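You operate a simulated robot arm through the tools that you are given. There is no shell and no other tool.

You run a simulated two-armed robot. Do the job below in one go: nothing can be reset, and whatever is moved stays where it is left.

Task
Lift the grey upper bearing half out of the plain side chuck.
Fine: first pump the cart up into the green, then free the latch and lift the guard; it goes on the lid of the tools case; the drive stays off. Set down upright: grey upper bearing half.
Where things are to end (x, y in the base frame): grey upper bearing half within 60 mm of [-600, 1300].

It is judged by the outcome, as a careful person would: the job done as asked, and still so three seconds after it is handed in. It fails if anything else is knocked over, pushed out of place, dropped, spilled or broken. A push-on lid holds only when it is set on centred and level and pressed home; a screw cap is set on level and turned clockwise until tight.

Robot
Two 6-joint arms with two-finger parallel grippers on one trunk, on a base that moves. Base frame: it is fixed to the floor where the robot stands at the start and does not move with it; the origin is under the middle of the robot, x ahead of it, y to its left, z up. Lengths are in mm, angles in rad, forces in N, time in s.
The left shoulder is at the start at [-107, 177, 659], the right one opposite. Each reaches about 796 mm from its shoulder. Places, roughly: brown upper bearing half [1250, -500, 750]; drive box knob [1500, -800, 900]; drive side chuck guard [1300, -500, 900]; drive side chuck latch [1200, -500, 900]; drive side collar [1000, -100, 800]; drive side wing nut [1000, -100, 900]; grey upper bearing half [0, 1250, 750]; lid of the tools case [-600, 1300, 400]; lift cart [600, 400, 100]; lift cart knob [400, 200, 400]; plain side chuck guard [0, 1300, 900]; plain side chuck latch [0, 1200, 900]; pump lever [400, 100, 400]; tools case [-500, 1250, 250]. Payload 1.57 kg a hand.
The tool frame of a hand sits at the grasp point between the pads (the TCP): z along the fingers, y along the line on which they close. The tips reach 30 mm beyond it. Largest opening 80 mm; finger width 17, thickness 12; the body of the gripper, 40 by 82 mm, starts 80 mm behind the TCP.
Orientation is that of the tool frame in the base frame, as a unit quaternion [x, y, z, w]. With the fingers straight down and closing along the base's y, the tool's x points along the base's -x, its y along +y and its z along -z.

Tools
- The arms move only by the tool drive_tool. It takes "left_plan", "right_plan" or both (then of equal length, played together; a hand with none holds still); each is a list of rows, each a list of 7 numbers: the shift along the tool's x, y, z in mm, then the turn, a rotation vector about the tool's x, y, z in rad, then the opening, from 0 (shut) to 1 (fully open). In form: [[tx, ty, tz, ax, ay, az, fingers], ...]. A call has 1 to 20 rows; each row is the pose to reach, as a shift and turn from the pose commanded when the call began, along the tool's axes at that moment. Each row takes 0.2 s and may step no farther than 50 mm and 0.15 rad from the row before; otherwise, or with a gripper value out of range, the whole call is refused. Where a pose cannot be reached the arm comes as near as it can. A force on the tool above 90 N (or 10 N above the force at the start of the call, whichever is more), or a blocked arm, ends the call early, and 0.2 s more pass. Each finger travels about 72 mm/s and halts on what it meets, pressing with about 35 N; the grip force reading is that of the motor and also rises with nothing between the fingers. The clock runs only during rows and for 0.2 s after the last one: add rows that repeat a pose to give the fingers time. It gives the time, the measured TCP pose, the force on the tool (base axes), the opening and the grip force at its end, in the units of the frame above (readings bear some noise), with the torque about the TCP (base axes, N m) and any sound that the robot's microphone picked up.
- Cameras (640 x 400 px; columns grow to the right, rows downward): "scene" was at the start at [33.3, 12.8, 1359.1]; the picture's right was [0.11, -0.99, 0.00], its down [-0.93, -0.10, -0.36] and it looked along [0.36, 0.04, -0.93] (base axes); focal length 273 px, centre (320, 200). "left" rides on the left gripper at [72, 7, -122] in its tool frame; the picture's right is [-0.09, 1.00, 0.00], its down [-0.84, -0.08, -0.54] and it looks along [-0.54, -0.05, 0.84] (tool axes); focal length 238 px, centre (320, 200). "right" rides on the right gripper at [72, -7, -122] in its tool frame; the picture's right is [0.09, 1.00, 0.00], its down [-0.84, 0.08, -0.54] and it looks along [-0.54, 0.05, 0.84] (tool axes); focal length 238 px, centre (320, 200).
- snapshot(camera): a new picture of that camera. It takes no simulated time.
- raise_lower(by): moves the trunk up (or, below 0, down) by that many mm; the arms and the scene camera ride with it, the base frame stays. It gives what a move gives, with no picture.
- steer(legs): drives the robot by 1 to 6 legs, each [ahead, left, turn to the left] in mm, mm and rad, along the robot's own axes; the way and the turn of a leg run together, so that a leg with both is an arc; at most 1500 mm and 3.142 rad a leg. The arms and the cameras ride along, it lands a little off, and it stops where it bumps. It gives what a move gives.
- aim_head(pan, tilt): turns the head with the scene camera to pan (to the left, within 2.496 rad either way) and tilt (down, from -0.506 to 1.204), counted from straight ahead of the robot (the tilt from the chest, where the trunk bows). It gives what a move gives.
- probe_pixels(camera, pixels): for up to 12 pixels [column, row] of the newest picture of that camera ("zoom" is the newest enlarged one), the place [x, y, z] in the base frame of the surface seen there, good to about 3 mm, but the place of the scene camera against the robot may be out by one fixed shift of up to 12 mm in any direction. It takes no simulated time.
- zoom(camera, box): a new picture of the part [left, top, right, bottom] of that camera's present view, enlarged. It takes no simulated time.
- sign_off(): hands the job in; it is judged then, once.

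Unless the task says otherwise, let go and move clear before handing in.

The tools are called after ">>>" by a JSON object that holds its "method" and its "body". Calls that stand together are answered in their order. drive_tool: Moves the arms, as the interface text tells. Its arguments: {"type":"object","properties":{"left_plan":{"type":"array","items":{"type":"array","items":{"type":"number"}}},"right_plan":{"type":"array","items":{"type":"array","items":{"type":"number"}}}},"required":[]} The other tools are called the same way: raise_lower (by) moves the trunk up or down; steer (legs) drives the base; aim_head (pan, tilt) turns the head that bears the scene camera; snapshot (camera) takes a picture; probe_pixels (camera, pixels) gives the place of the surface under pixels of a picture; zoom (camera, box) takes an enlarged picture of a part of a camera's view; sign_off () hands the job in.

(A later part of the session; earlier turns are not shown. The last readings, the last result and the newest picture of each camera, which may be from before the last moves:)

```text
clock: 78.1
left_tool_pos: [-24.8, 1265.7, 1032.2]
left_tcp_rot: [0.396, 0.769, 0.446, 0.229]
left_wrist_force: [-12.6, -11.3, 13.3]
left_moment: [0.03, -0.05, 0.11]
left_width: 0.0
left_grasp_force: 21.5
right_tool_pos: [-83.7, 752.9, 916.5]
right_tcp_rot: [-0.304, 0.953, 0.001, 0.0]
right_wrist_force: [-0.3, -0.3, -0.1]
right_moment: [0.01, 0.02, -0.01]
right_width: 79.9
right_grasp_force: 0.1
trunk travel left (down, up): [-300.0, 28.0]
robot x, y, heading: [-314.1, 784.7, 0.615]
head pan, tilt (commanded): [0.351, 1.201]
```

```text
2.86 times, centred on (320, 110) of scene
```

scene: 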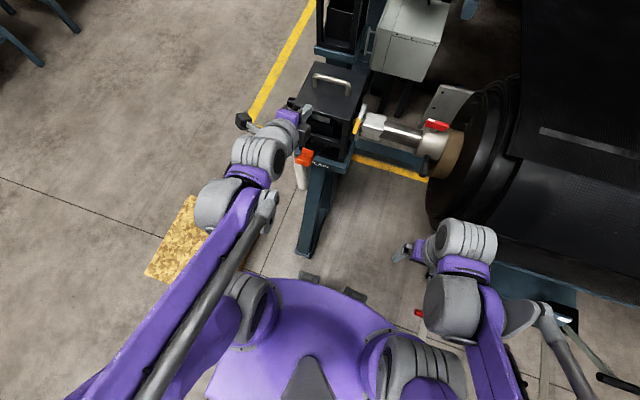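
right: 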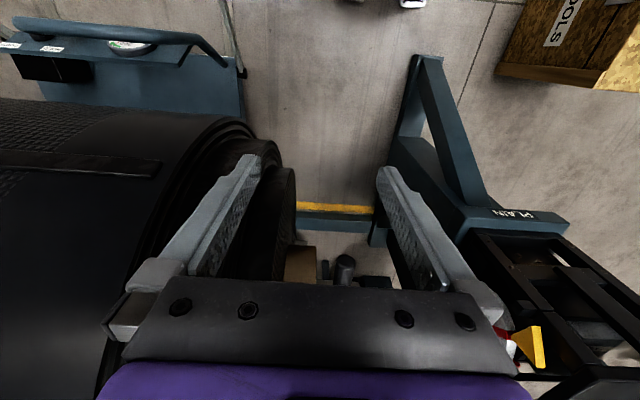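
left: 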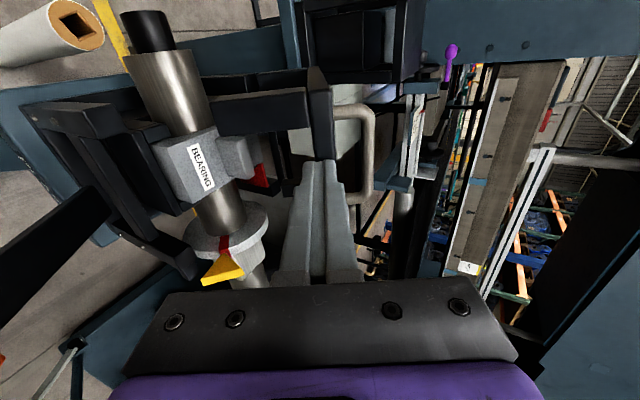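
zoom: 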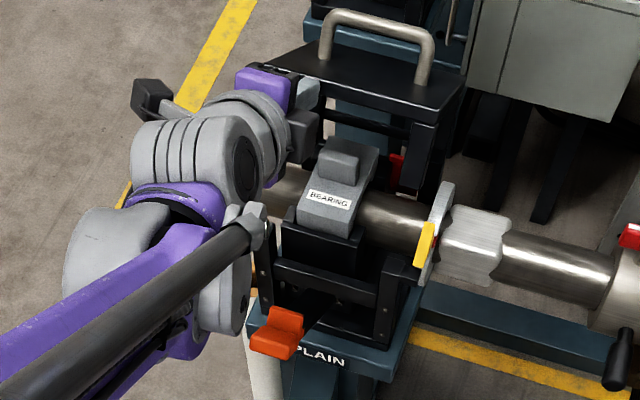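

The guard is about half open and the grey bearing half with its gripping block is in plain view (zoom ~340,190). I'll keep pushing it up and over in small steps.

>>> {"method": "drive_tool", "body": {"left_plan": [[0, 8, 8, 0, 0, 0, 0], [0, 17, 17, 0, 0, 0, 0], [0, 25, 27.5, 0, 0, 0, 0], [0, 34, 40, 0, 0, 0, 0], [0, 43.6, 53.8, 0, 0, 0, 0], [0, 43.6, 53.8, 0, 0, 0, 0]]}}

>>> {"method": "snapshot", "body": {"camera": "left"}}

>>> {"method": "zoom", "body": {"camera": "scene", "box": [240, 20, 400, 160]}}

```text
clock: 79.2
left_tool_pos: [21.3, 1297.2, 1054.0]
left_tcp_rot: [0.392, 0.761, 0.462, 0.232]
left_wrist_force: [-16.4, -17.4, 71.4]
left_moment: [1.68, -1.37, 0.03]
left_width: 6.2
left_grasp_force: 26.2
right_tool_pos: [-85.8, 749.5, 916.9]
right_tcp_rot: [-0.304, 0.953, 0.002, 0.001]
right_wrist_force: [0.2, 0.5, 0.5]
right_moment: [0.0, 0.02, -0.01]
right_width: 80.3
right_grasp_force: 0.2
trunk travel left (down, up): [-300.0, 28.0]
robot x, y, heading: [-315.7, 787.0, 0.618]
head pan, tilt (commanded): [0.351, 1.201]
stopped in row 5 (left hand): the force on the tool passed its limit at 92 N (the readings are from after the stop); the commanded pose is now the measured one
```

```text
taken
```

left: 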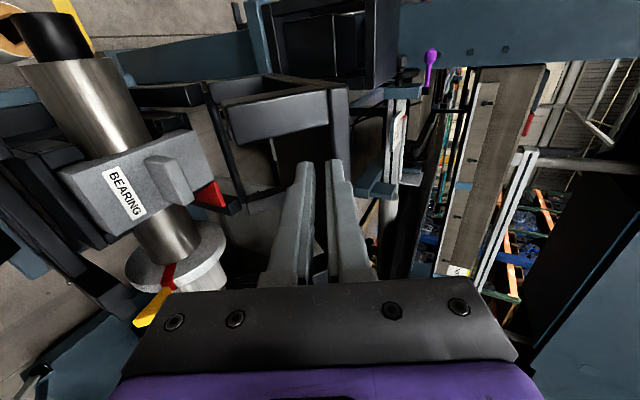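

```text
2.86 times, centred on (320, 90) of scene
```

zoom: 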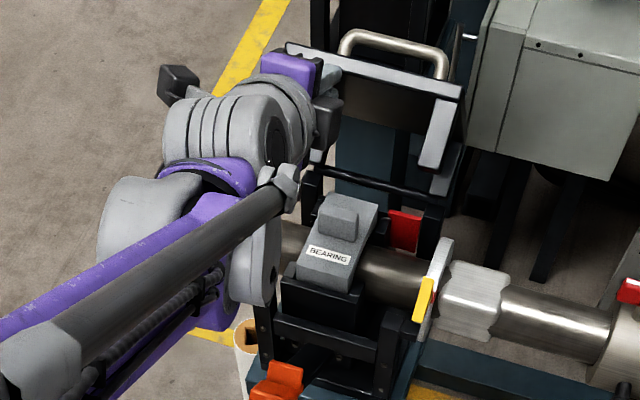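

The call stopped at a 92 N reading with the fingers slightly pried (width 6). I'll probe the guard's present angle and see what the fingers bear on before continuing.

>>> {"method": "probe_pixels", "body": {"camera": "zoom", "pixels": [[370, 70], [440, 90], [440, 140], [430, 180], [360, 110], [380, 190], [350, 40], [440, 60], [410, 230], [340, 160], [400, 140], [325, 100]]}}

>>> {"method": "zoom", "body": {"camera": "left", "box": [180, 50, 400, 290]}}

>>> {"method": "probe_pixels", "body": {"camera": "zoom", "pixels": [[180, 100], [230, 130], [320, 130], [345, 100], [350, 160], [290, 230], [350, 230], [240, 60], [280, 190], [220, 180], [300, 190], [130, 100]]}}

```text
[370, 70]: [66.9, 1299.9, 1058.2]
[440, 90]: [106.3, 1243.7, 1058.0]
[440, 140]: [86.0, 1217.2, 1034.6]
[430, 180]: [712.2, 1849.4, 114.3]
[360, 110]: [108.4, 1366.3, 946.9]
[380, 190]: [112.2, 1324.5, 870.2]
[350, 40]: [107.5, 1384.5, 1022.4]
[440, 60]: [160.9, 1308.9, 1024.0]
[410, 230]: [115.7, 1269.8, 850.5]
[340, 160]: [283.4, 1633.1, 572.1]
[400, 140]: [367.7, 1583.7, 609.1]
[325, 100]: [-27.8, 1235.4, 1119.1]
```

```text
1.67 times, centred on (290, 170) of left
```

zoom: 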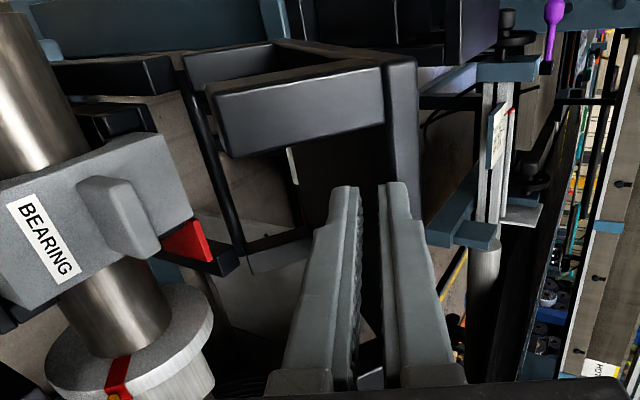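

```text
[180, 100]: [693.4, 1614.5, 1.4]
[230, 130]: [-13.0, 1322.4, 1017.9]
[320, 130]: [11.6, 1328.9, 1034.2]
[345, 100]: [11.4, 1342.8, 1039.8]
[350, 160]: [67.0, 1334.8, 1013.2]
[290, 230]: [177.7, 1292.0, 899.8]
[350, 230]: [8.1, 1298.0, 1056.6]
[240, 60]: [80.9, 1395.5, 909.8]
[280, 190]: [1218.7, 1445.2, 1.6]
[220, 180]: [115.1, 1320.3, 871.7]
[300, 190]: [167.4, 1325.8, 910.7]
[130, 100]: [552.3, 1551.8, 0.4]
```

The guard is at about 50° with its near edge near (n 807, z 1058) and its hinge near (n≈862, z≈866), so it tips over by itself soon after ~60°. It looks as if the plate edge has wedged between my fingertips; let me zoom in on them to be sure.

>>> {"method": "zoom", "body": {"camera": "left", "box": [270, 80, 380, 260]}}

>>> {"method": "zoom", "body": {"camera": "scene", "box": [300, 20, 370, 80]}}

```text
2.22 times, centred on (325, 170) of left
```

zoom: 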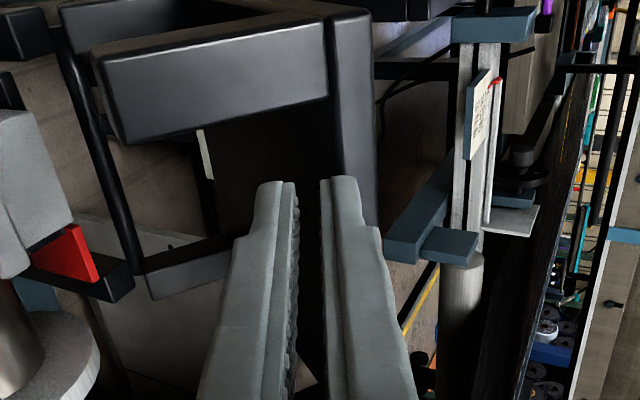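

```text
6.67 times, centred on (335, 50) of scene
```

zoom: 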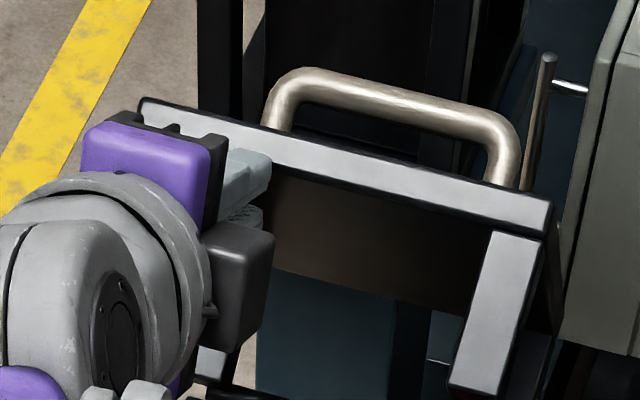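

The upper fingertip is pressing on the plate's near edge while the lower fingertip is just underneath. I'll open the fingers gradually while shifting up so the lower finger keeps supporting the plate and the edge sits between the fingers.

>>> {"method": "drive_tool", "body": {"left_plan": [[0, 2, 0, 0, 0, 0, 0.12], [0, 4, 0, 0, 0, 0, 0.17], [0, 6.5, 0, 0, 0, 0, 0.22], [0, 8.5, 0, 0, 0, 0, 0.27], [0, 11, 0, 0, 0, 0, 0.33], [0, 11, 0, 0, 0, 0, 0.33]]}}

>>> {"method": "snapshot", "body": {"camera": "left"}}

>>> {"method": "zoom", "body": {"camera": "scene", "box": [290, 20, 380, 110]}}

```text
clock: 80.6
left_tool_pos: [28.3, 1306.0, 1053.5]
left_tcp_rot: [0.394, 0.767, 0.451, 0.23]
left_wrist_force: [-0.8, 0.3, 0.2]
left_moment: [-0.01, -0.01, -0.04]
left_width: 26.5
left_grasp_force: 0.0
right_tool_pos: [-83.1, 753.8, 917.7]
right_tcp_rot: [-0.304, 0.953, 0.001, -0.001]
right_wrist_force: [0.8, 0.0, 0.3]
right_moment: [0.01, 0.01, 0.01]
right_width: 80.1
right_grasp_force: 0.1
trunk travel left (down, up): [-300.0, 28.0]
robot x, y, heading: [-317.8, 788.2, 0.614]
head pan, tilt (commanded): [0.351, 1.201]
```

```text
taken
```

left: 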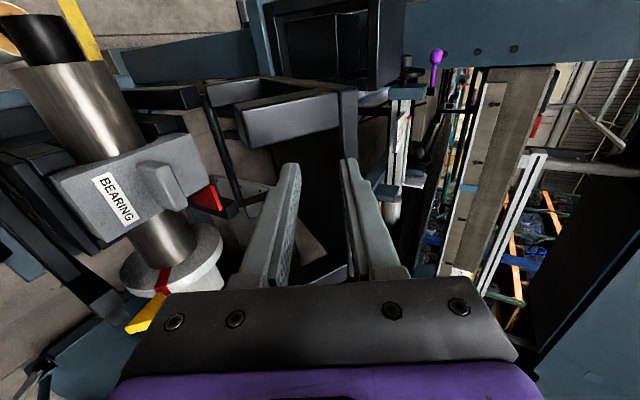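

```text
4.44 times, centred on (335, 65) of scene
```

zoom: 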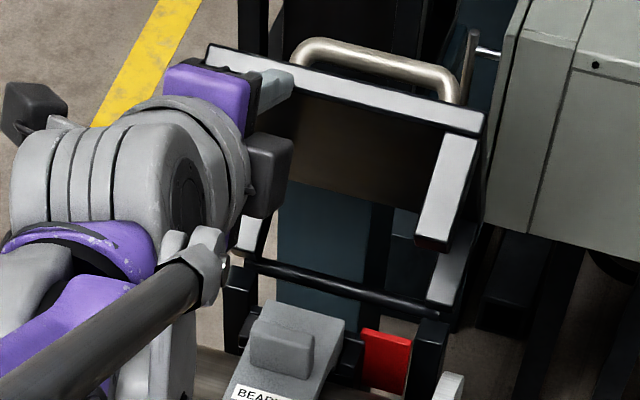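

The tool force is now zero, so the guard seems to be standing by itself. I'll probe its angle.

>>> {"method": "probe_pixels", "body": {"camera": "zoom", "pixels": [[380, 90], [450, 110], [370, 55], [450, 85], [450, 180], [430, 230], [340, 140], [380, 180], [340, 285], [270, 340], [300, 310], [380, 350]]}}

```text
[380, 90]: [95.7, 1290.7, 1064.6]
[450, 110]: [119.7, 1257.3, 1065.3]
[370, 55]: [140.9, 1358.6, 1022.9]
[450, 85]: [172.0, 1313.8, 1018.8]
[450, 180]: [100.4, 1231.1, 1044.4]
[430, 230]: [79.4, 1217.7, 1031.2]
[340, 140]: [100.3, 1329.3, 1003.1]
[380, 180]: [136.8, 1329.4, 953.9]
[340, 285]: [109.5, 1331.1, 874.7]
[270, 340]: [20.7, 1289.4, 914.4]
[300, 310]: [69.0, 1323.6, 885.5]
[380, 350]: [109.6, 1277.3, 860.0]
```

The guard now stands near 59° on its own with its near edge at n≈825, z≈1062. I'll close the fingers, dip 18 mm so the tips are clearly beneath the edge, and push forward against the underside to tip it past balance.

>>> {"method": "drive_tool", "body": {"left_plan": [[0, -8, 4.5, 0, 0, 0, 0.1], [0, -15.6, 9, 0, 0, 0, 0], [0, -15.6, 9, 0, 0, 0, 0], [0, -9.6, 19.4, 0, 0, 0, 0], [0, -3.6, 29.8, 0, 0, 0, 0], [0, 2.4, 40.2, 0, 0, 0, 0], [0, 2.4, 40.2, 0, 0, 0, 0]]}}

>>> {"method": "zoom", "body": {"camera": "scene", "box": [290, 20, 380, 110]}}

>>> {"method": "snapshot", "body": {"camera": "left"}}

```text
clock: 82.2
left_tool_pos: [57.8, 1325.1, 1037.3]
left_tcp_rot: [0.394, 0.767, 0.451, 0.231]
left_wrist_force: [-2.4, -0.7, 1.0]
left_moment: [0.03, 0.0, 0.07]
left_width: 0.1
left_grasp_force: 20.9
right_tool_pos: [-82.2, 755.1, 916.1]
right_tcp_rot: [-0.304, 0.953, 0.0, -0.002]
right_wrist_force: [-0.1, -0.9, 0.5]
right_moment: [0.04, 0.03, -0.02]
right_width: 80.2
right_grasp_force: 0.1
trunk travel left (down, up): [-300.0, 28.0]
robot x, y, heading: [-318.6, 784.6, 0.62]
head pan, tilt (commanded): [0.351, 1.201]
```

```text
4.44 times, centred on (335, 65) of scene
```

zoom: 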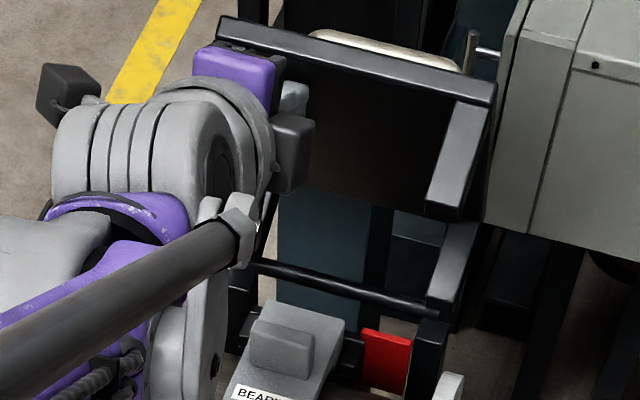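

```text
taken
```

left: 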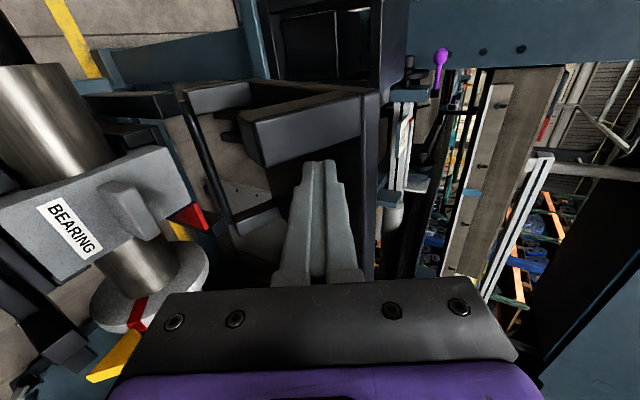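

The guard is being pushed further with almost no force. I'll continue forward another ~40 mm in steps.

>>> {"method": "drive_tool", "body": {"left_plan": [[0, 6, 10.4, 0, 0, 0, 0], [0, 12, 20.8, 0, 0, 0, 0], [0, 18, 31, 0, 0, 0, 0], [0, 23, 39, 0, 0, 0, 0], [0, 23, 39, 0, 0, 0, 0]]}}

>>> {"method": "zoom", "body": {"camera": "scene", "box": [290, 10, 380, 100]}}

>>> {"method": "snapshot", "body": {"camera": "left"}}

```text
clock: 83.4
left_tool_pos: [95.0, 1352.9, 1038.4]
left_tcp_rot: [0.394, 0.766, 0.452, 0.231]
left_wrist_force: [0.2, 0.2, 0.1]
left_moment: [0.01, 0.04, -0.03]
left_width: 0.0
left_grasp_force: 21.4
right_tool_pos: [-83.3, 754.9, 916.9]
right_tcp_rot: [-0.303, 0.953, 0.001, -0.001]
right_wrist_force: [0.2, 0.1, 0.0]
right_moment: [0.04, -0.01, 0.01]
right_width: 79.9
right_grasp_force: 0.1
trunk travel left (down, up): [-300.0, 28.0]
robot x, y, heading: [-315.7, 785.5, 0.619]
head pan, tilt (commanded): [0.351, 1.201]
```

```text
4.44 times, centred on (335, 55) of scene
```

zoom: 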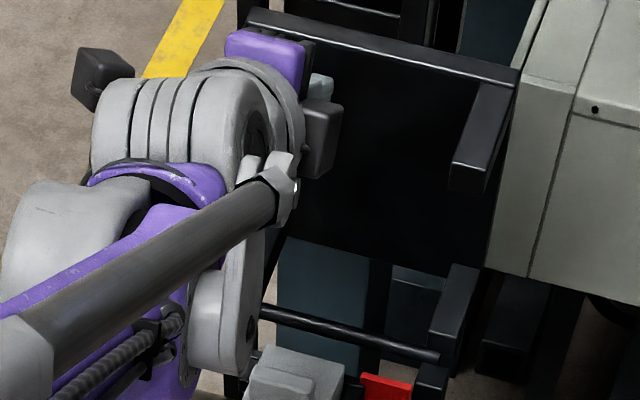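

```text
taken
```

left: 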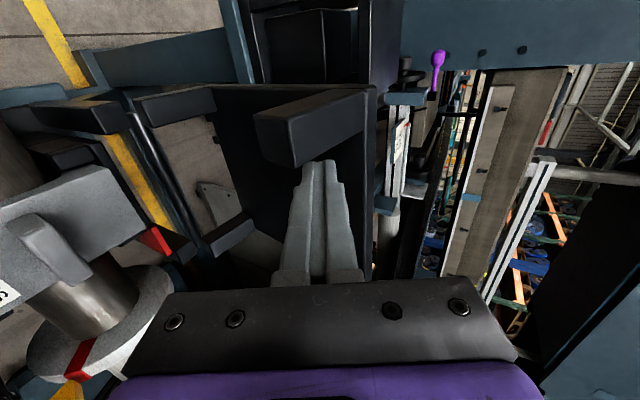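

>>> {"method": "probe_pixels", "body": {"camera": "zoom", "pixels": [[380, 45], [480, 70], [490, 110], [465, 170], [400, 150], [400, 220], [420, 80], [455, 290]]}}

>>> {"method": "drive_tool", "body": {"left_plan": [[0, 0, 0, 0, 0, 0, 0], [0, 0, 0, 0, 0, 0, 0]]}}

>>> {"method": "zoom", "body": {"camera": "scene", "box": [290, 10, 380, 100]}}

```text
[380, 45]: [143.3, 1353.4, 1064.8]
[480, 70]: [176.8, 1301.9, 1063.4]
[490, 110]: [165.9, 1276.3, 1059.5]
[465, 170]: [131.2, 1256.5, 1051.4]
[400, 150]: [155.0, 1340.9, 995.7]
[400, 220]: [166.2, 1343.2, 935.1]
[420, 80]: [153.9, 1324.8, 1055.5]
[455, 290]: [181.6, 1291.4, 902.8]
```

```text
clock: 84.0
left_tool_pos: [95.7, 1352.3, 1037.8]
left_tcp_rot: [0.395, 0.766, 0.451, 0.231]
left_wrist_force: [-0.3, 0.2, 0.0]
left_moment: [-0.03, 0.02, -0.01]
left_width: 0.0
left_grasp_force: 21.1
right_tool_pos: [-83.0, 755.4, 916.7]
right_tcp_rot: [-0.303, 0.953, 0.001, -0.001]
right_wrist_force: [0.3, 0.1, 0.3]
right_moment: [0.0, -0.01, -0.01]
right_width: 80.1
right_grasp_force: 0.1
trunk travel left (down, up): [-300.0, 28.0]
robot x, y, heading: [-316.5, 784.0, 0.62]
head pan, tilt (commanded): [0.351, 1.201]
```

```text
4.44 times, centred on (335, 55) of scene
```

zoom: 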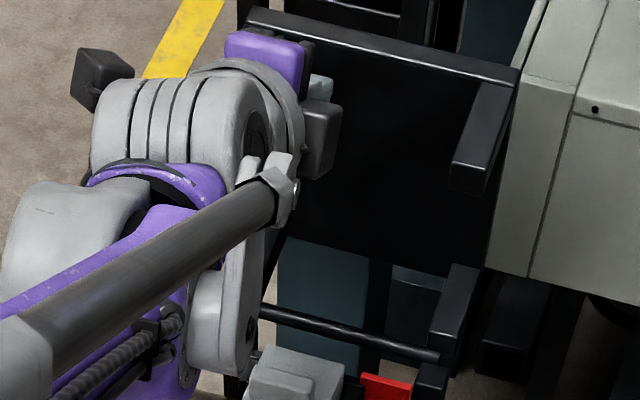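

The guard stands open at about 84° (plate at n≈900–913) and stays there untouched. I'll withdraw the left hand straight back and look at the exposed bearing.

>>> {"method": "drive_tool", "body": {"left_plan": [[0, -20, -34.6, 0, 0, 0, 0], [0, -40, -69, 0, 0, 0, 0], [0, -60, -104, 0, 0, 0, 0], [0, -75, -135, 0, 0, 0, 0], [0, -75, -165, 0, 0, 0, 0], [0, -75, -195, 0.0, 0, 0, 0.5], [0, -75, -220, 0.0, 0, 0, 1], [0, -75, -220, 0.0, 0, 0, 1]]}}

>>> {"method": "snapshot", "body": {"camera": "scene"}}

>>> {"method": "snapshot", "body": {"camera": "left"}}

>>> {"method": "zoom", "body": {"camera": "scene", "box": [270, 20, 400, 150]}}

```text
clock: 85.8
left_tool_pos: [-90.5, 1218.4, 1077.0]
left_tcp_rot: [0.395, 0.766, 0.452, 0.23]
left_wrist_force: [0.4, -0.3, 1.1]
left_moment: [0.0, -0.04, 0.0]
left_width: 79.9
left_grasp_force: 0.0
right_tool_pos: [-80.5, 754.3, 917.7]
right_tcp_rot: [-0.304, 0.953, 0.0, -0.001]
right_wrist_force: [0.8, 0.7, 0.4]
right_moment: [-0.01, 0.05, -0.02]
right_width: 80.0
right_grasp_force: 0.0
trunk travel left (down, up): [-300.0, 28.0]
robot x, y, heading: [-314.2, 784.9, 0.617]
head pan, tilt (commanded): [0.351, 1.201]
```

```text
taken
```

scene: 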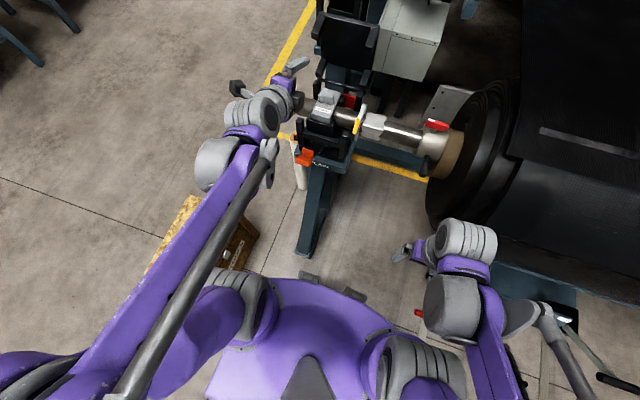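

```text
taken
```

left: 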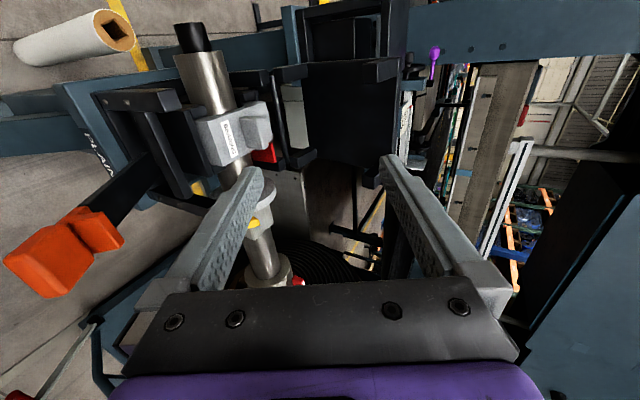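

```text
3.08 times, centred on (335, 85) of scene
```

zoom: 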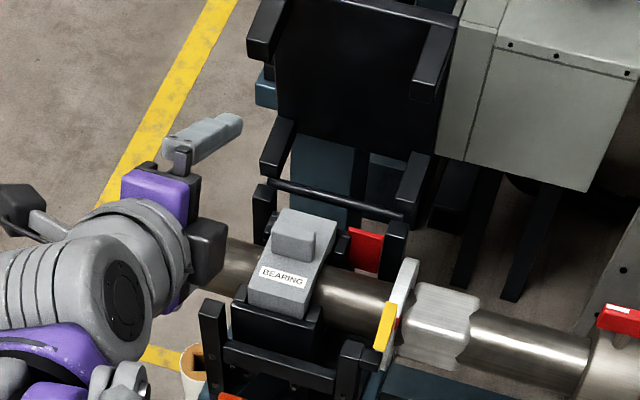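

The guard is open and steady. Now I'll zoom in on the bearing half and the red piece behind it.

>>> {"method": "zoom", "body": {"camera": "scene", "box": [305, 75, 370, 135]}}

>>> {"method": "zoom", "body": {"camera": "left", "box": [150, 50, 330, 220]}}

```text
6.67 times, centred on (338, 105) of scene
```

zoom: 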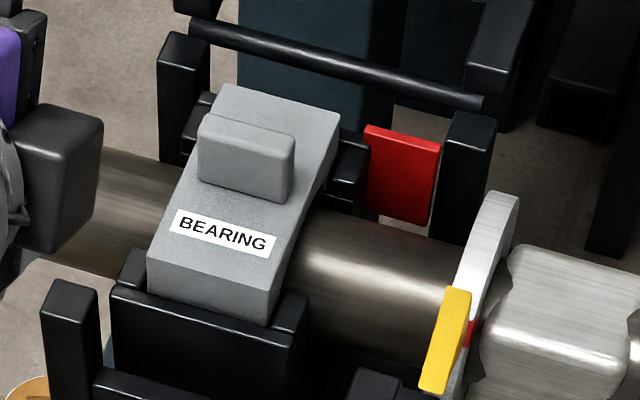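

```text
2.35 times, centred on (240, 135) of left
```

zoom: 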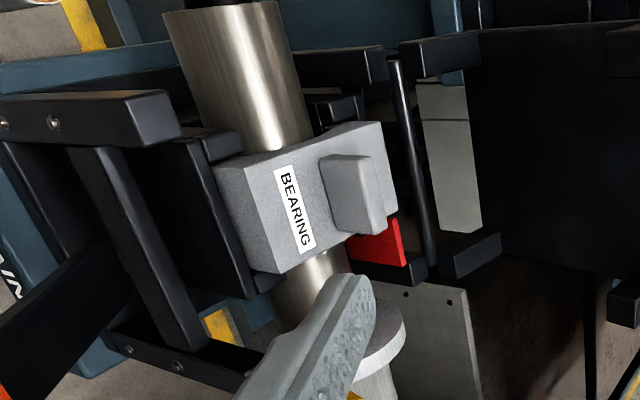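

The bearing half is a saddle block with a small grip block on top. I'll probe its corners from both cameras.

>>> {"method": "probe_pixels", "body": {"camera": "zoom", "pixels": [[335, 165], [365, 165], [350, 200], [350, 225], [385, 180], [240, 180], [290, 180], [375, 140], [330, 145], [255, 230], [270, 270], [385, 230]]}}

>>> {"method": "zoom", "body": {"camera": "scene", "box": [305, 75, 370, 135]}}

>>> {"method": "probe_pixels", "body": {"camera": "zoom", "pixels": [[210, 125], [285, 138], [245, 170], [205, 170], [280, 190], [240, 105], [320, 130], [200, 205], [280, 225], [160, 270], [265, 300], [225, 240]]}}

```text
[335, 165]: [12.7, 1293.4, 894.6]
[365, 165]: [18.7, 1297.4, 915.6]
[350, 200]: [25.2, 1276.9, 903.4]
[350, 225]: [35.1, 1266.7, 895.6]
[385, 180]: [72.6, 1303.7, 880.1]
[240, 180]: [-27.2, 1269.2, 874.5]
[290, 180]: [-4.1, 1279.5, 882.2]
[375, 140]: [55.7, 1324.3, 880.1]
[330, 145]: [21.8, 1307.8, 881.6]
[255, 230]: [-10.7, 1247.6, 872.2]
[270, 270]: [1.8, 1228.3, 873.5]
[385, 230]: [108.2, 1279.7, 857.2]
```

```text
6.67 times, centred on (338, 105) of scene
```

zoom: 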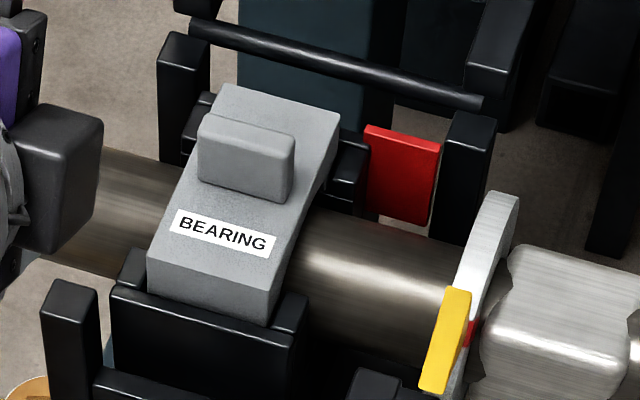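

```text
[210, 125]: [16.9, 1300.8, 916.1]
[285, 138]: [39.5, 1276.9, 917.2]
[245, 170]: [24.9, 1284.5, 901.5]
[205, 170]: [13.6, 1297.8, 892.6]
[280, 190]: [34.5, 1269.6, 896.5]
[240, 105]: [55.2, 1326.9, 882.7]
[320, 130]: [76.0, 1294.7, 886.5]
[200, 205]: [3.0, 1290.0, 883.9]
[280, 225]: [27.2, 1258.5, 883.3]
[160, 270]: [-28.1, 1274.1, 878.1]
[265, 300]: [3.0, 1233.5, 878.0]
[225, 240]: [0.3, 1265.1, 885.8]
```

The bearing saddle spans n≈715–815, a≈1003–1055, with the grip block's top at z≈913 and its front face at n≈762. I'll bring the open left hand upright above it to measure the grip block from above.

>>> {"method": "drive_tool", "body": {"left_plan": [[-2, 8.3, 14.4, 0.131, 0, 0, 1], [-4, 16.6, 28.8, 0.262, 0, 0, 1], [-6, 25, 43.2, 0.393, 0, 0, 1], [-8, 33.3, 57.6, 0.524, 0, 0, 1], [-10, 41.6, 72, 0.655, 0, 0, 1], [-12, 50, 86.4, 0.786, 0, 0, 1], [-14, 58, 100.8, 0.917, 0, 0, 1], [-14, 66.5, 115.2, 1.047, 0, 0, 1], [-14, 43, 128.7, 1.047, 0, 0, 1], [-14, 43, 128.7, 1.047, 0, 0, 1]]}}

>>> {"method": "snapshot", "body": {"camera": "left"}}

>>> {"method": "zoom", "body": {"camera": "left", "box": [240, 60, 420, 220]}}

```text
clock: 88.0
left_tool_pos: [25.2, 1286.8, 1053.6]
left_tcp_rot: [0.457, 0.89, 0.008, 0.003]
left_wrist_force: [-0.4, -0.5, 0.4]
left_moment: [0.0, 0.02, -0.02]
left_width: 79.9
left_grasp_force: 0.1
right_tool_pos: [-81.9, 754.7, 917.1]
right_tcp_rot: [-0.303, 0.953, 0.001, -0.001]
right_wrist_force: [0.5, 0.4, -0.1]
right_moment: [0.03, -0.05, -0.01]
right_width: 80.1
right_grasp_force: 0.0
trunk travel left (down, up): [-300.0, 28.0]
robot x, y, heading: [-314.8, 786.2, 0.618]
head pan, tilt (commanded): [0.351, 1.201]
```

```text
taken
```

left: 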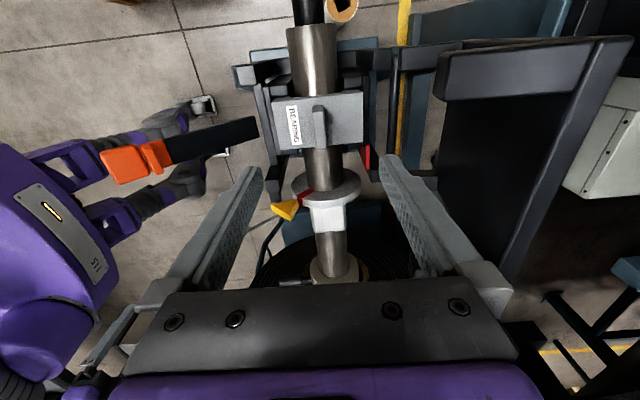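

```text
2.50 times, centred on (330, 140) of left
```

zoom: 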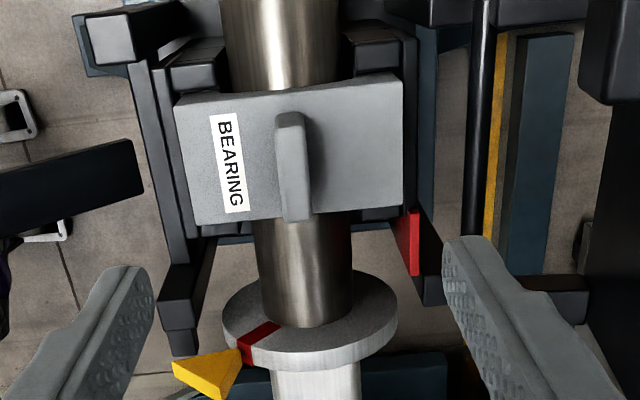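

From above, the grip is a thin fin (~13 mm across n, ~42 mm along the shaft) — ideal for closing along n. I'll probe the fin's centre.

>>> {"method": "probe_pixels", "body": {"camera": "zoom", "pixels": [[290, 118], [292, 160], [296, 205], [282, 160], [303, 150], [285, 195], [200, 130], [380, 110], [390, 190], [200, 210], [250, 100], [340, 200]]}}

```text
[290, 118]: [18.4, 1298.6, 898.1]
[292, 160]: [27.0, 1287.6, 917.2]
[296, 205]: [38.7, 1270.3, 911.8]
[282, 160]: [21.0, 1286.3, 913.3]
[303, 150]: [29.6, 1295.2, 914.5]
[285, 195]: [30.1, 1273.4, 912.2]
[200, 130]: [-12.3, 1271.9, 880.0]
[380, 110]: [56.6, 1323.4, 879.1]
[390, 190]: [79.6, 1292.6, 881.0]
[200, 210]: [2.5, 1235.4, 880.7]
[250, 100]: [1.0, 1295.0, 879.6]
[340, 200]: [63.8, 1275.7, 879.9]
```

Fin centre is at about n 768, a 1030, top z≈914 on a saddle top of z≈880. I'll align, lower until the tips are just above the saddle, and stop short to check.

>>> {"method": "drive_tool", "body": {"left_plan": [[-4, 2.4, 20, 0.017, 0, 0, 0.6], [-4, 2.4, 50, 0.017, 0, 0, 0.6], [-4, 2.4, 80, 0.017, 0, 0, 0.6], [-4, 2.4, 105, 0.017, 0, 0, 0.6], [-4, 2.4, 105, 0.017, 0, 0, 0.6]]}}

>>> {"method": "snapshot", "body": {"camera": "left"}}

>>> {"method": "zoom", "body": {"camera": "scene", "box": [280, 50, 400, 160]}}

```text
clock: 89.2
left_tool_pos: [33.1, 1288.9, 948.5]
left_tcp_rot: [0.456, 0.89, 0.001, -0.001]
left_wrist_force: [0.7, -0.5, 0.1]
left_moment: [0.04, 0.02, 0.02]
left_width: 48.0
left_grasp_force: 0.0
right_tool_pos: [-82.7, 755.1, 917.1]
right_tcp_rot: [-0.304, 0.953, 0.001, -0.001]
right_wrist_force: [-0.1, -0.2, -0.1]
right_moment: [-0.03, 0.0, -0.01]
right_width: 79.8
right_grasp_force: 0.1
trunk travel left (down, up): [-300.0, 28.0]
robot x, y, heading: [-317.1, 787.5, 0.614]
head pan, tilt (commanded): [0.351, 1.201]
```

```text
taken
```

left: 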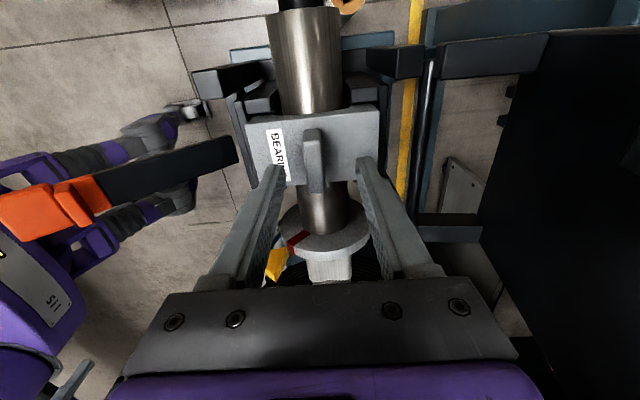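

```text
3.64 times, centred on (340, 105) of scene
```

zoom: 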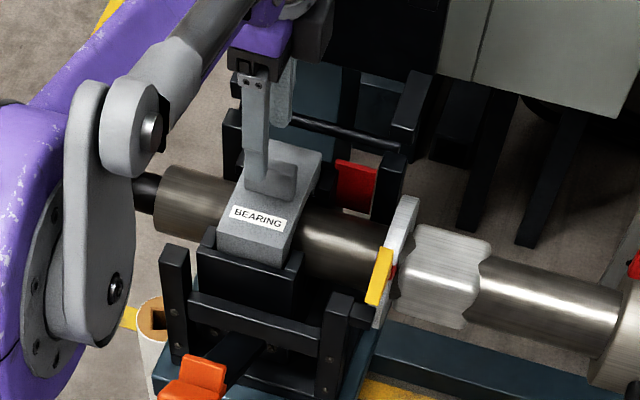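

>>> {"method": "probe_pixels", "body": {"camera": "left", "pixels": [[312, 135], [313, 155], [316, 180], [306, 160], [321, 160], [268, 170], [370, 165], [263, 180], [372, 175], [345, 130], [265, 130]]}}

>>> {"method": "zoom", "body": {"camera": "left", "box": [230, 90, 410, 250]}}

```text
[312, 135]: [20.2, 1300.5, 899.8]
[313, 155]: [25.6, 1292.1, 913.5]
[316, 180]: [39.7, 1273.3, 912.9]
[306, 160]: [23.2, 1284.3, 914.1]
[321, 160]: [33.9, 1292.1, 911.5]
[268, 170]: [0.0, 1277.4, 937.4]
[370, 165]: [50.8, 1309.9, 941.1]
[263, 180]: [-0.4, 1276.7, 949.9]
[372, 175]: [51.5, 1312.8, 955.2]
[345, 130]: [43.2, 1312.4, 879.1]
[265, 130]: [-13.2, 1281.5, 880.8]
```

```text
2.50 times, centred on (320, 170) of left
```

zoom: 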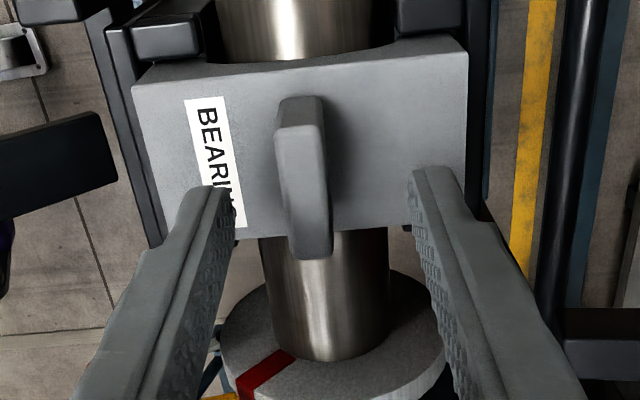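

The fingers are centred on the fin within a millimetre or so. I'll lower 32 mm and close.

>>> {"method": "drive_tool", "body": {"left_plan": [[0, -0.5, 11, 0, 0, 0, 0.6], [0, -0.5, 22, 0, 0, 0, 0.6], [0, -0.5, 32, 0, 0, 0, 0.6], [0, -0.5, 32, 0, 0, 0, 0.4], [0, -0.5, 32, 0, 0, 0, 0.25], [0, -0.5, 32, 0, 0, 0, 0.1], [0, -0.5, 32, 0, 0, 0, 0], [0, -0.5, 32, 0, 0, 0, 0]]}}

>>> {"method": "snapshot", "body": {"camera": "left"}}

>>> {"method": "zoom", "body": {"camera": "scene", "box": [280, 50, 400, 160]}}

```text
clock: 91.0
left_tool_pos: [30.6, 1287.0, 917.6]
left_tcp_rot: [0.456, 0.89, 0.0, -0.002]
left_wrist_force: [-6.1, -5.7, -0.4]
left_moment: [-0.3, 0.33, 0.15]
left_width: 13.8
left_grasp_force: 29.8
right_tool_pos: [-82.2, 754.6, 916.9]
right_tcp_rot: [-0.304, 0.953, 0.0, -0.001]
right_wrist_force: [0.4, -0.2, -0.9]
right_moment: [0.0, 0.01, 0.04]
right_width: 80.1
right_grasp_force: 0.1
trunk travel left (down, up): [-300.0, 28.0]
robot x, y, heading: [-313.1, 784.2, 0.617]
head pan, tilt (commanded): [0.351, 1.201]
```

```text
taken
```

left: 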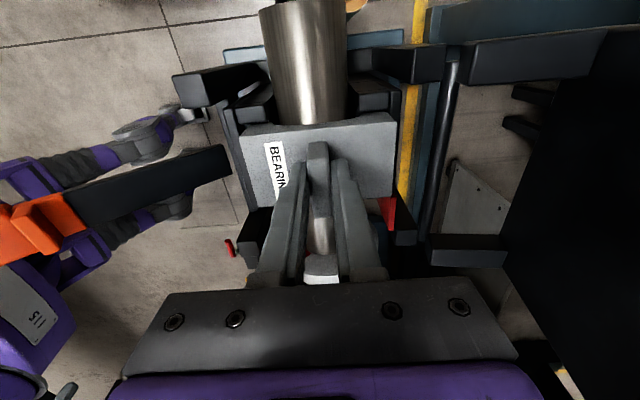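

```text
3.64 times, centred on (340, 105) of scene
```

zoom: 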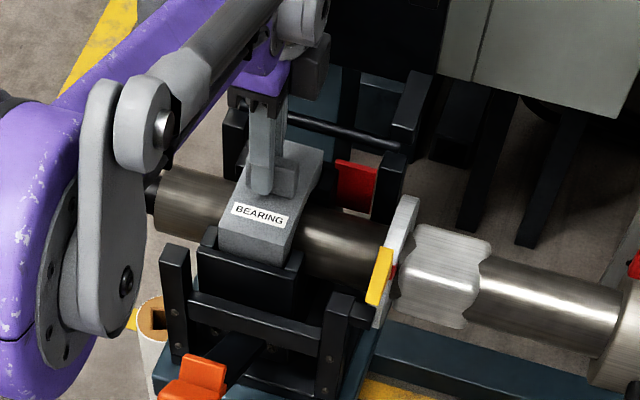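

The fin is gripped (13.8 mm, ~30 N). I'll lift slowly by 15 mm and check load and that it comes free.

>>> {"method": "drive_tool", "body": {"left_plan": [[0, 0, 0, 0, 0, 0, 0], [0, 0, -3, 0, 0, 0, 0], [0, 0, -6, 0, 0, 0, 0], [0, 0, -10, 0, 0, 0, 0], [0, 0, -15, 0, 0, 0, 0], [0, 0, -15, 0, 0, 0, 0]]}}

>>> {"method": "snapshot", "body": {"camera": "left"}}

>>> {"method": "zoom", "body": {"camera": "scene", "box": [280, 50, 400, 160]}}

```text
clock: 92.4
left_tool_pos: [32.1, 1287.0, 930.4]
left_tcp_rot: [0.457, 0.889, 0.001, 0.0]
left_wrist_force: [0.2, 0.0, -5.9]
left_moment: [0.02, 0.02, 0.0]
left_width: 13.8
left_grasp_force: 30.3
right_tool_pos: [-81.4, 755.9, 917.2]
right_tcp_rot: [-0.303, 0.953, 0.001, -0.001]
right_wrist_force: [0.0, 0.0, 0.2]
right_moment: [-0.02, -0.03, -0.02]
right_width: 80.2
right_grasp_force: 0.0
trunk travel left (down, up): [-300.0, 28.0]
robot x, y, heading: [-320.2, 784.7, 0.617]
head pan, tilt (commanded): [0.351, 1.201]
```

```text
taken
```

left: 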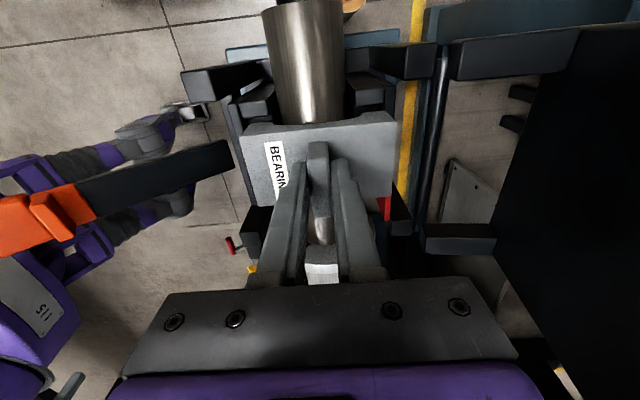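

```text
3.64 times, centred on (340, 105) of scene
```

zoom: 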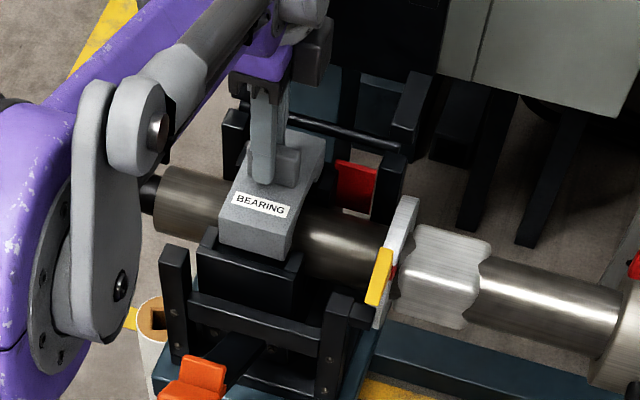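

The bearing half came free with only ~6 N load and the grip is firm. I'll lift it straight up well clear of the shaft and posts, then draw it back toward me.

>>> {"method": "drive_tool", "body": {"left_plan": [[0, 0, -20, 0, 0, 0, 0], [0, 0, -45, 0, 0, 0, 0], [0, 0, -70, 0, 0, 0, 0], [0, 0, -95, 0, 0, 0, 0], [0, 0, -120, 0, 0, 0, 0], [0, -20, -135, 0, 0, 0, 0], [0, -50, -140, 0, 0, 0, 0], [0, -80, -140, 0, 0, 0, 0], [0, -110, -140, 0, 0, 0, 0], [0, -140, -140, 0, 0, 0, 0], [0, -170, -140, 0, 0, 0, 0], [0, -200, -140, 0, 0, 0, 0], [0, -200, -140, 0, 0, 0, 0]]}}

>>> {"method": "snapshot", "body": {"camera": "scene"}}

>>> {"method": "snapshot", "body": {"camera": "left"}}

```text
clock: 95.2
left_tool_pos: [-130.9, 1169.5, 1070.7]
left_tcp_rot: [0.457, 0.889, 0.0, -0.002]
left_wrist_force: [-0.4, 0.0, -6.7]
left_moment: [-0.04, 0.05, 0.02]
left_width: 13.4
left_grasp_force: 30.3
right_tool_pos: [-81.4, 755.5, 917.4]
right_tcp_rot: [-0.303, 0.953, 0.0, -0.002]
right_wrist_force: [0.0, -0.3, -0.6]
right_moment: [0.03, -0.02, 0.01]
right_width: 80.2
right_grasp_force: 0.0
trunk travel left (down, up): [-300.0, 28.0]
robot x, y, heading: [-317.6, 785.1, 0.619]
head pan, tilt (commanded): [0.351, 1.201]
```

```text
taken
```

scene: 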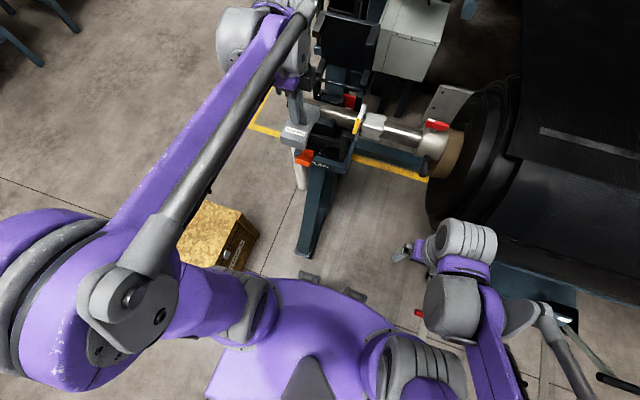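

```text
taken
```

left: 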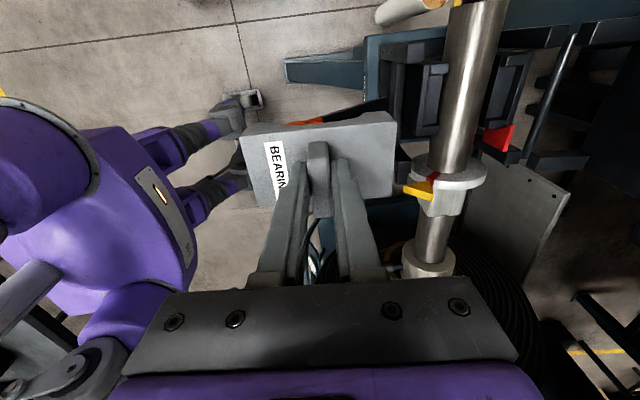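

The bearing half is firmly held (−6.7 N, width 13.4). I'll swing it left toward the case at height, turning the hand with the arm, in two checked halves.

>>> {"method": "drive_tool", "body": {"left_plan": [[27, -22, 12, 0, 0, -0.084, 0], [54, -43, 25, 0, 0, -0.167, 0], [82, -65, 40, 0, 0, -0.25, 0], [109, -87, 55, 0, 0, -0.334, 0], [136, -108, 70, 0, 0, -0.418, 0], [163, -130, 85, 0, 0, -0.5, 0], [191, -152, 100, 0, 0, -0.585, 0], [191, -152, 100, 0, 0, -0.585, 0]]}}

>>> {"method": "snapshot", "body": {"camera": "scene"}}

>>> {"method": "snapshot", "body": {"camera": "left"}}

```text
clock: 97.0
left_tool_pos: [-363.4, 1237.8, 972.7]
left_tcp_rot: [0.18, 0.984, 0.0, -0.001]
left_wrist_force: [-0.1, -0.7, -5.5]
left_moment: [0.01, 0.02, -0.02]
left_width: 13.7
left_grasp_force: 30.3
right_tool_pos: [-82.3, 756.8, 915.5]
right_tcp_rot: [-0.305, 0.952, 0.0, -0.001]
right_wrist_force: [0.3, 0.2, -0.8]
right_moment: [0.01, -0.01, 0.01]
right_width: 80.2
right_grasp_force: 0.0
trunk travel left (down, up): [-300.0, 28.0]
robot x, y, heading: [-310.8, 785.0, 0.617]
head pan, tilt (commanded): [0.351, 1.201]
```

```text
taken
```

scene: 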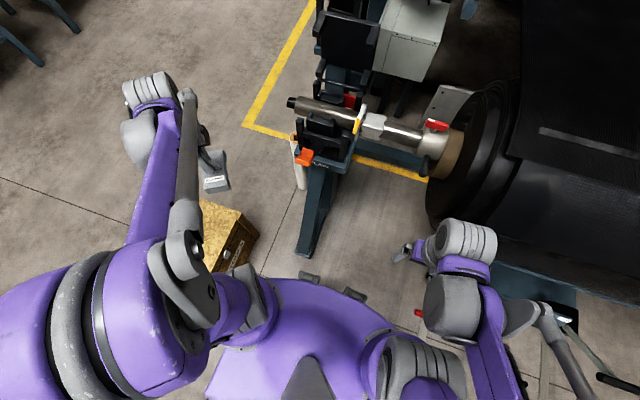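

```text
taken
```

left: 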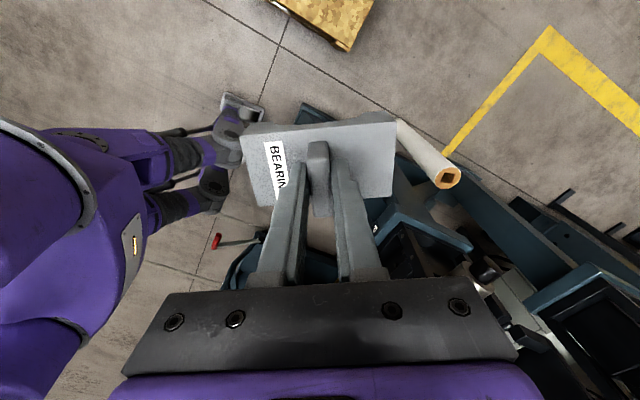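

Halfway, all steady. Continuing to above the case lid at z≈830.

>>> {"method": "drive_tool", "body": {"left_plan": [[35, -3, 18, 0, 0, -0.084, 0], [70, -6, 38, 0, 0, -0.167, 0], [105, -10, 58, 0, 0, -0.25, 0], [140, -13, 78, 0, 0, -0.334, 0], [175, -16, 98, 0, 0, -0.418, 0], [210, -20, 120, 0, 0, -0.5, 0], [244, -23, 143, 0, 0, -0.585, 0], [244, -23, 143, 0, 0, -0.585, 0]]}}

>>> {"method": "aim_head", "body": {"pan": 1.2, "tilt": 1.0}}

>>> {"method": "snapshot", "body": {"camera": "scene"}}

>>> {"method": "snapshot", "body": {"camera": "left"}}

```text
clock: 98.8
left_tool_pos: [-602.5, 1301.6, 829.0]
left_tcp_rot: [-0.112, 0.994, 0.001, 0.0]
left_wrist_force: [-0.8, -0.3, -5.9]
left_moment: [0.02, 0.02, -0.02]
left_width: 13.6
left_grasp_force: 30.3
right_tool_pos: [-81.8, 754.4, 917.6]
right_tcp_rot: [-0.304, 0.953, 0.001, -0.001]
right_wrist_force: [0.8, -0.3, 0.2]
right_moment: [-0.02, 0.0, 0.0]
right_width: 79.9
right_grasp_force: 0.0
trunk travel left (down, up): [-300.0, 28.0]
robot x, y, heading: [-319.4, 782.7, 0.613]
head pan, tilt (commanded): [0.351, 1.201]
```

```text
clock: 100.0
left_tool_pos: [-602.7, 1303.5, 829.4]
left_tcp_rot: [-0.111, 0.994, 0.001, 0.0]
left_wrist_force: [-0.1, -0.2, -5.8]
left_moment: [-0.01, 0.05, -0.02]
left_width: 13.6
left_grasp_force: 30.0
right_tool_pos: [-83.5, 755.4, 916.6]
right_tcp_rot: [-0.304, 0.953, 0.001, -0.001]
right_wrist_force: [0.2, -0.7, -0.5]
right_moment: [-0.01, -0.03, 0.0]
right_width: 79.7
right_grasp_force: 0.0
trunk travel left (down, up): [-300.0, 28.0]
robot x, y, heading: [-317.5, 783.6, 0.622]
head pan, tilt (commanded): [1.201, 1.0]
```

```text
taken
```

scene: 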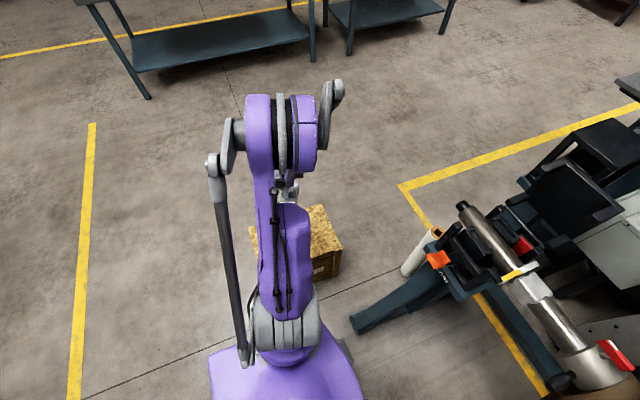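

```text
taken
```

left: 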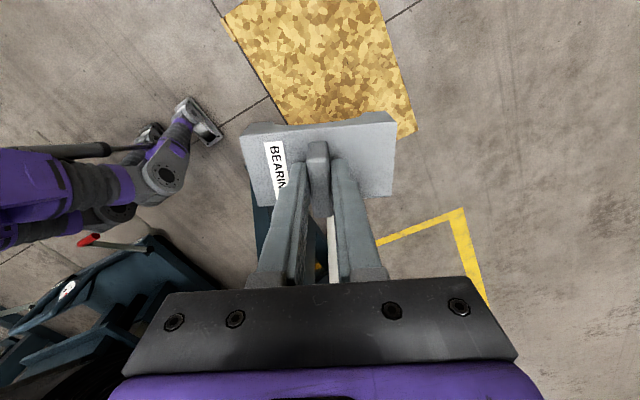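

The bearing is above the lid at (−602,1303). I'll lower the trunk 200 mm so the arm can reach down comfortably, then look again.

>>> {"method": "raise_lower", "body": {"by": -200}}

>>> {"method": "snapshot", "body": {"camera": "left"}}

>>> {"method": "snapshot", "body": {"camera": "scene"}}

>>> {"method": "probe_pixels", "body": {"camera": "left", "pixels": [[240, 30], [380, 20], [330, 60], [280, 100], [400, 100], [250, 130], [390, 130], [320, 125], [300, 60]]}}

```text
clock: 102.1
left_tool_pos: [-602.4, 1302.0, 629.3]
left_tcp_rot: [-0.111, 0.994, 0.002, 0.0]
left_wrist_force: [0.9, 0.6, -5.2]
left_moment: [-0.01, -0.02, -0.02]
left_width: 13.5
left_grasp_force: 30.2
right_tool_pos: [-82.8, 755.5, 716.5]
right_tcp_rot: [-0.304, 0.953, 0.001, -0.002]
right_wrist_force: [0.5, -0.2, -0.4]
right_moment: [0.0, 0.02, 0.01]
right_width: 80.1
right_grasp_force: 0.1
trunk travel left (down, up): [-100.0, 228.0]
robot x, y, heading: [-314.8, 785.1, 0.616]
head pan, tilt (commanded): [1.201, 1.0]
```

```text
taken
```

left: 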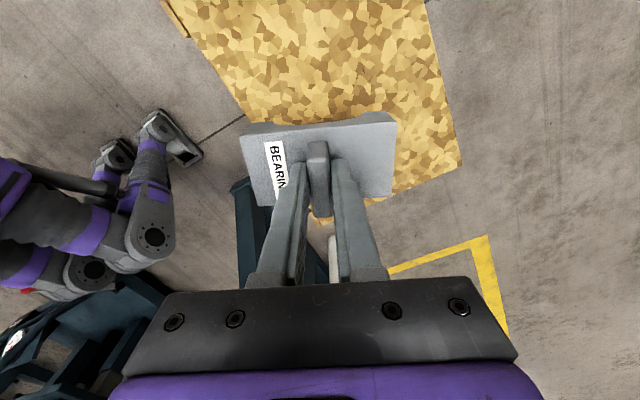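

```text
taken
```

scene: 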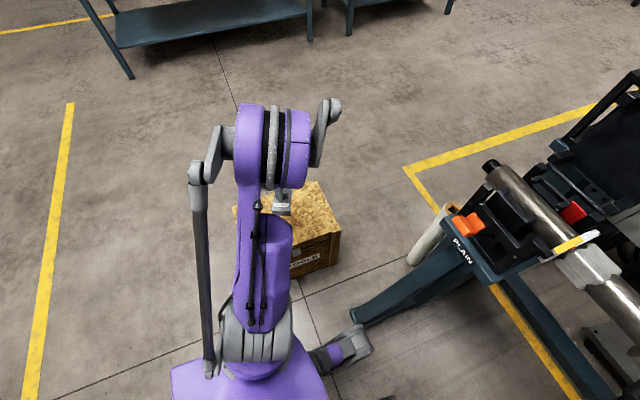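

```text
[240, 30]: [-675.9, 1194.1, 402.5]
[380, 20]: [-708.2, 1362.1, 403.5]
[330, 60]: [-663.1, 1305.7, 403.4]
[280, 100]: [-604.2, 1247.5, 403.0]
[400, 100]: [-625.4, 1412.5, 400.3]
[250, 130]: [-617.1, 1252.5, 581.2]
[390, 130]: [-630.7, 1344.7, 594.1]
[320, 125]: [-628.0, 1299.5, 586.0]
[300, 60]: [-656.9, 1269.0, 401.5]
```

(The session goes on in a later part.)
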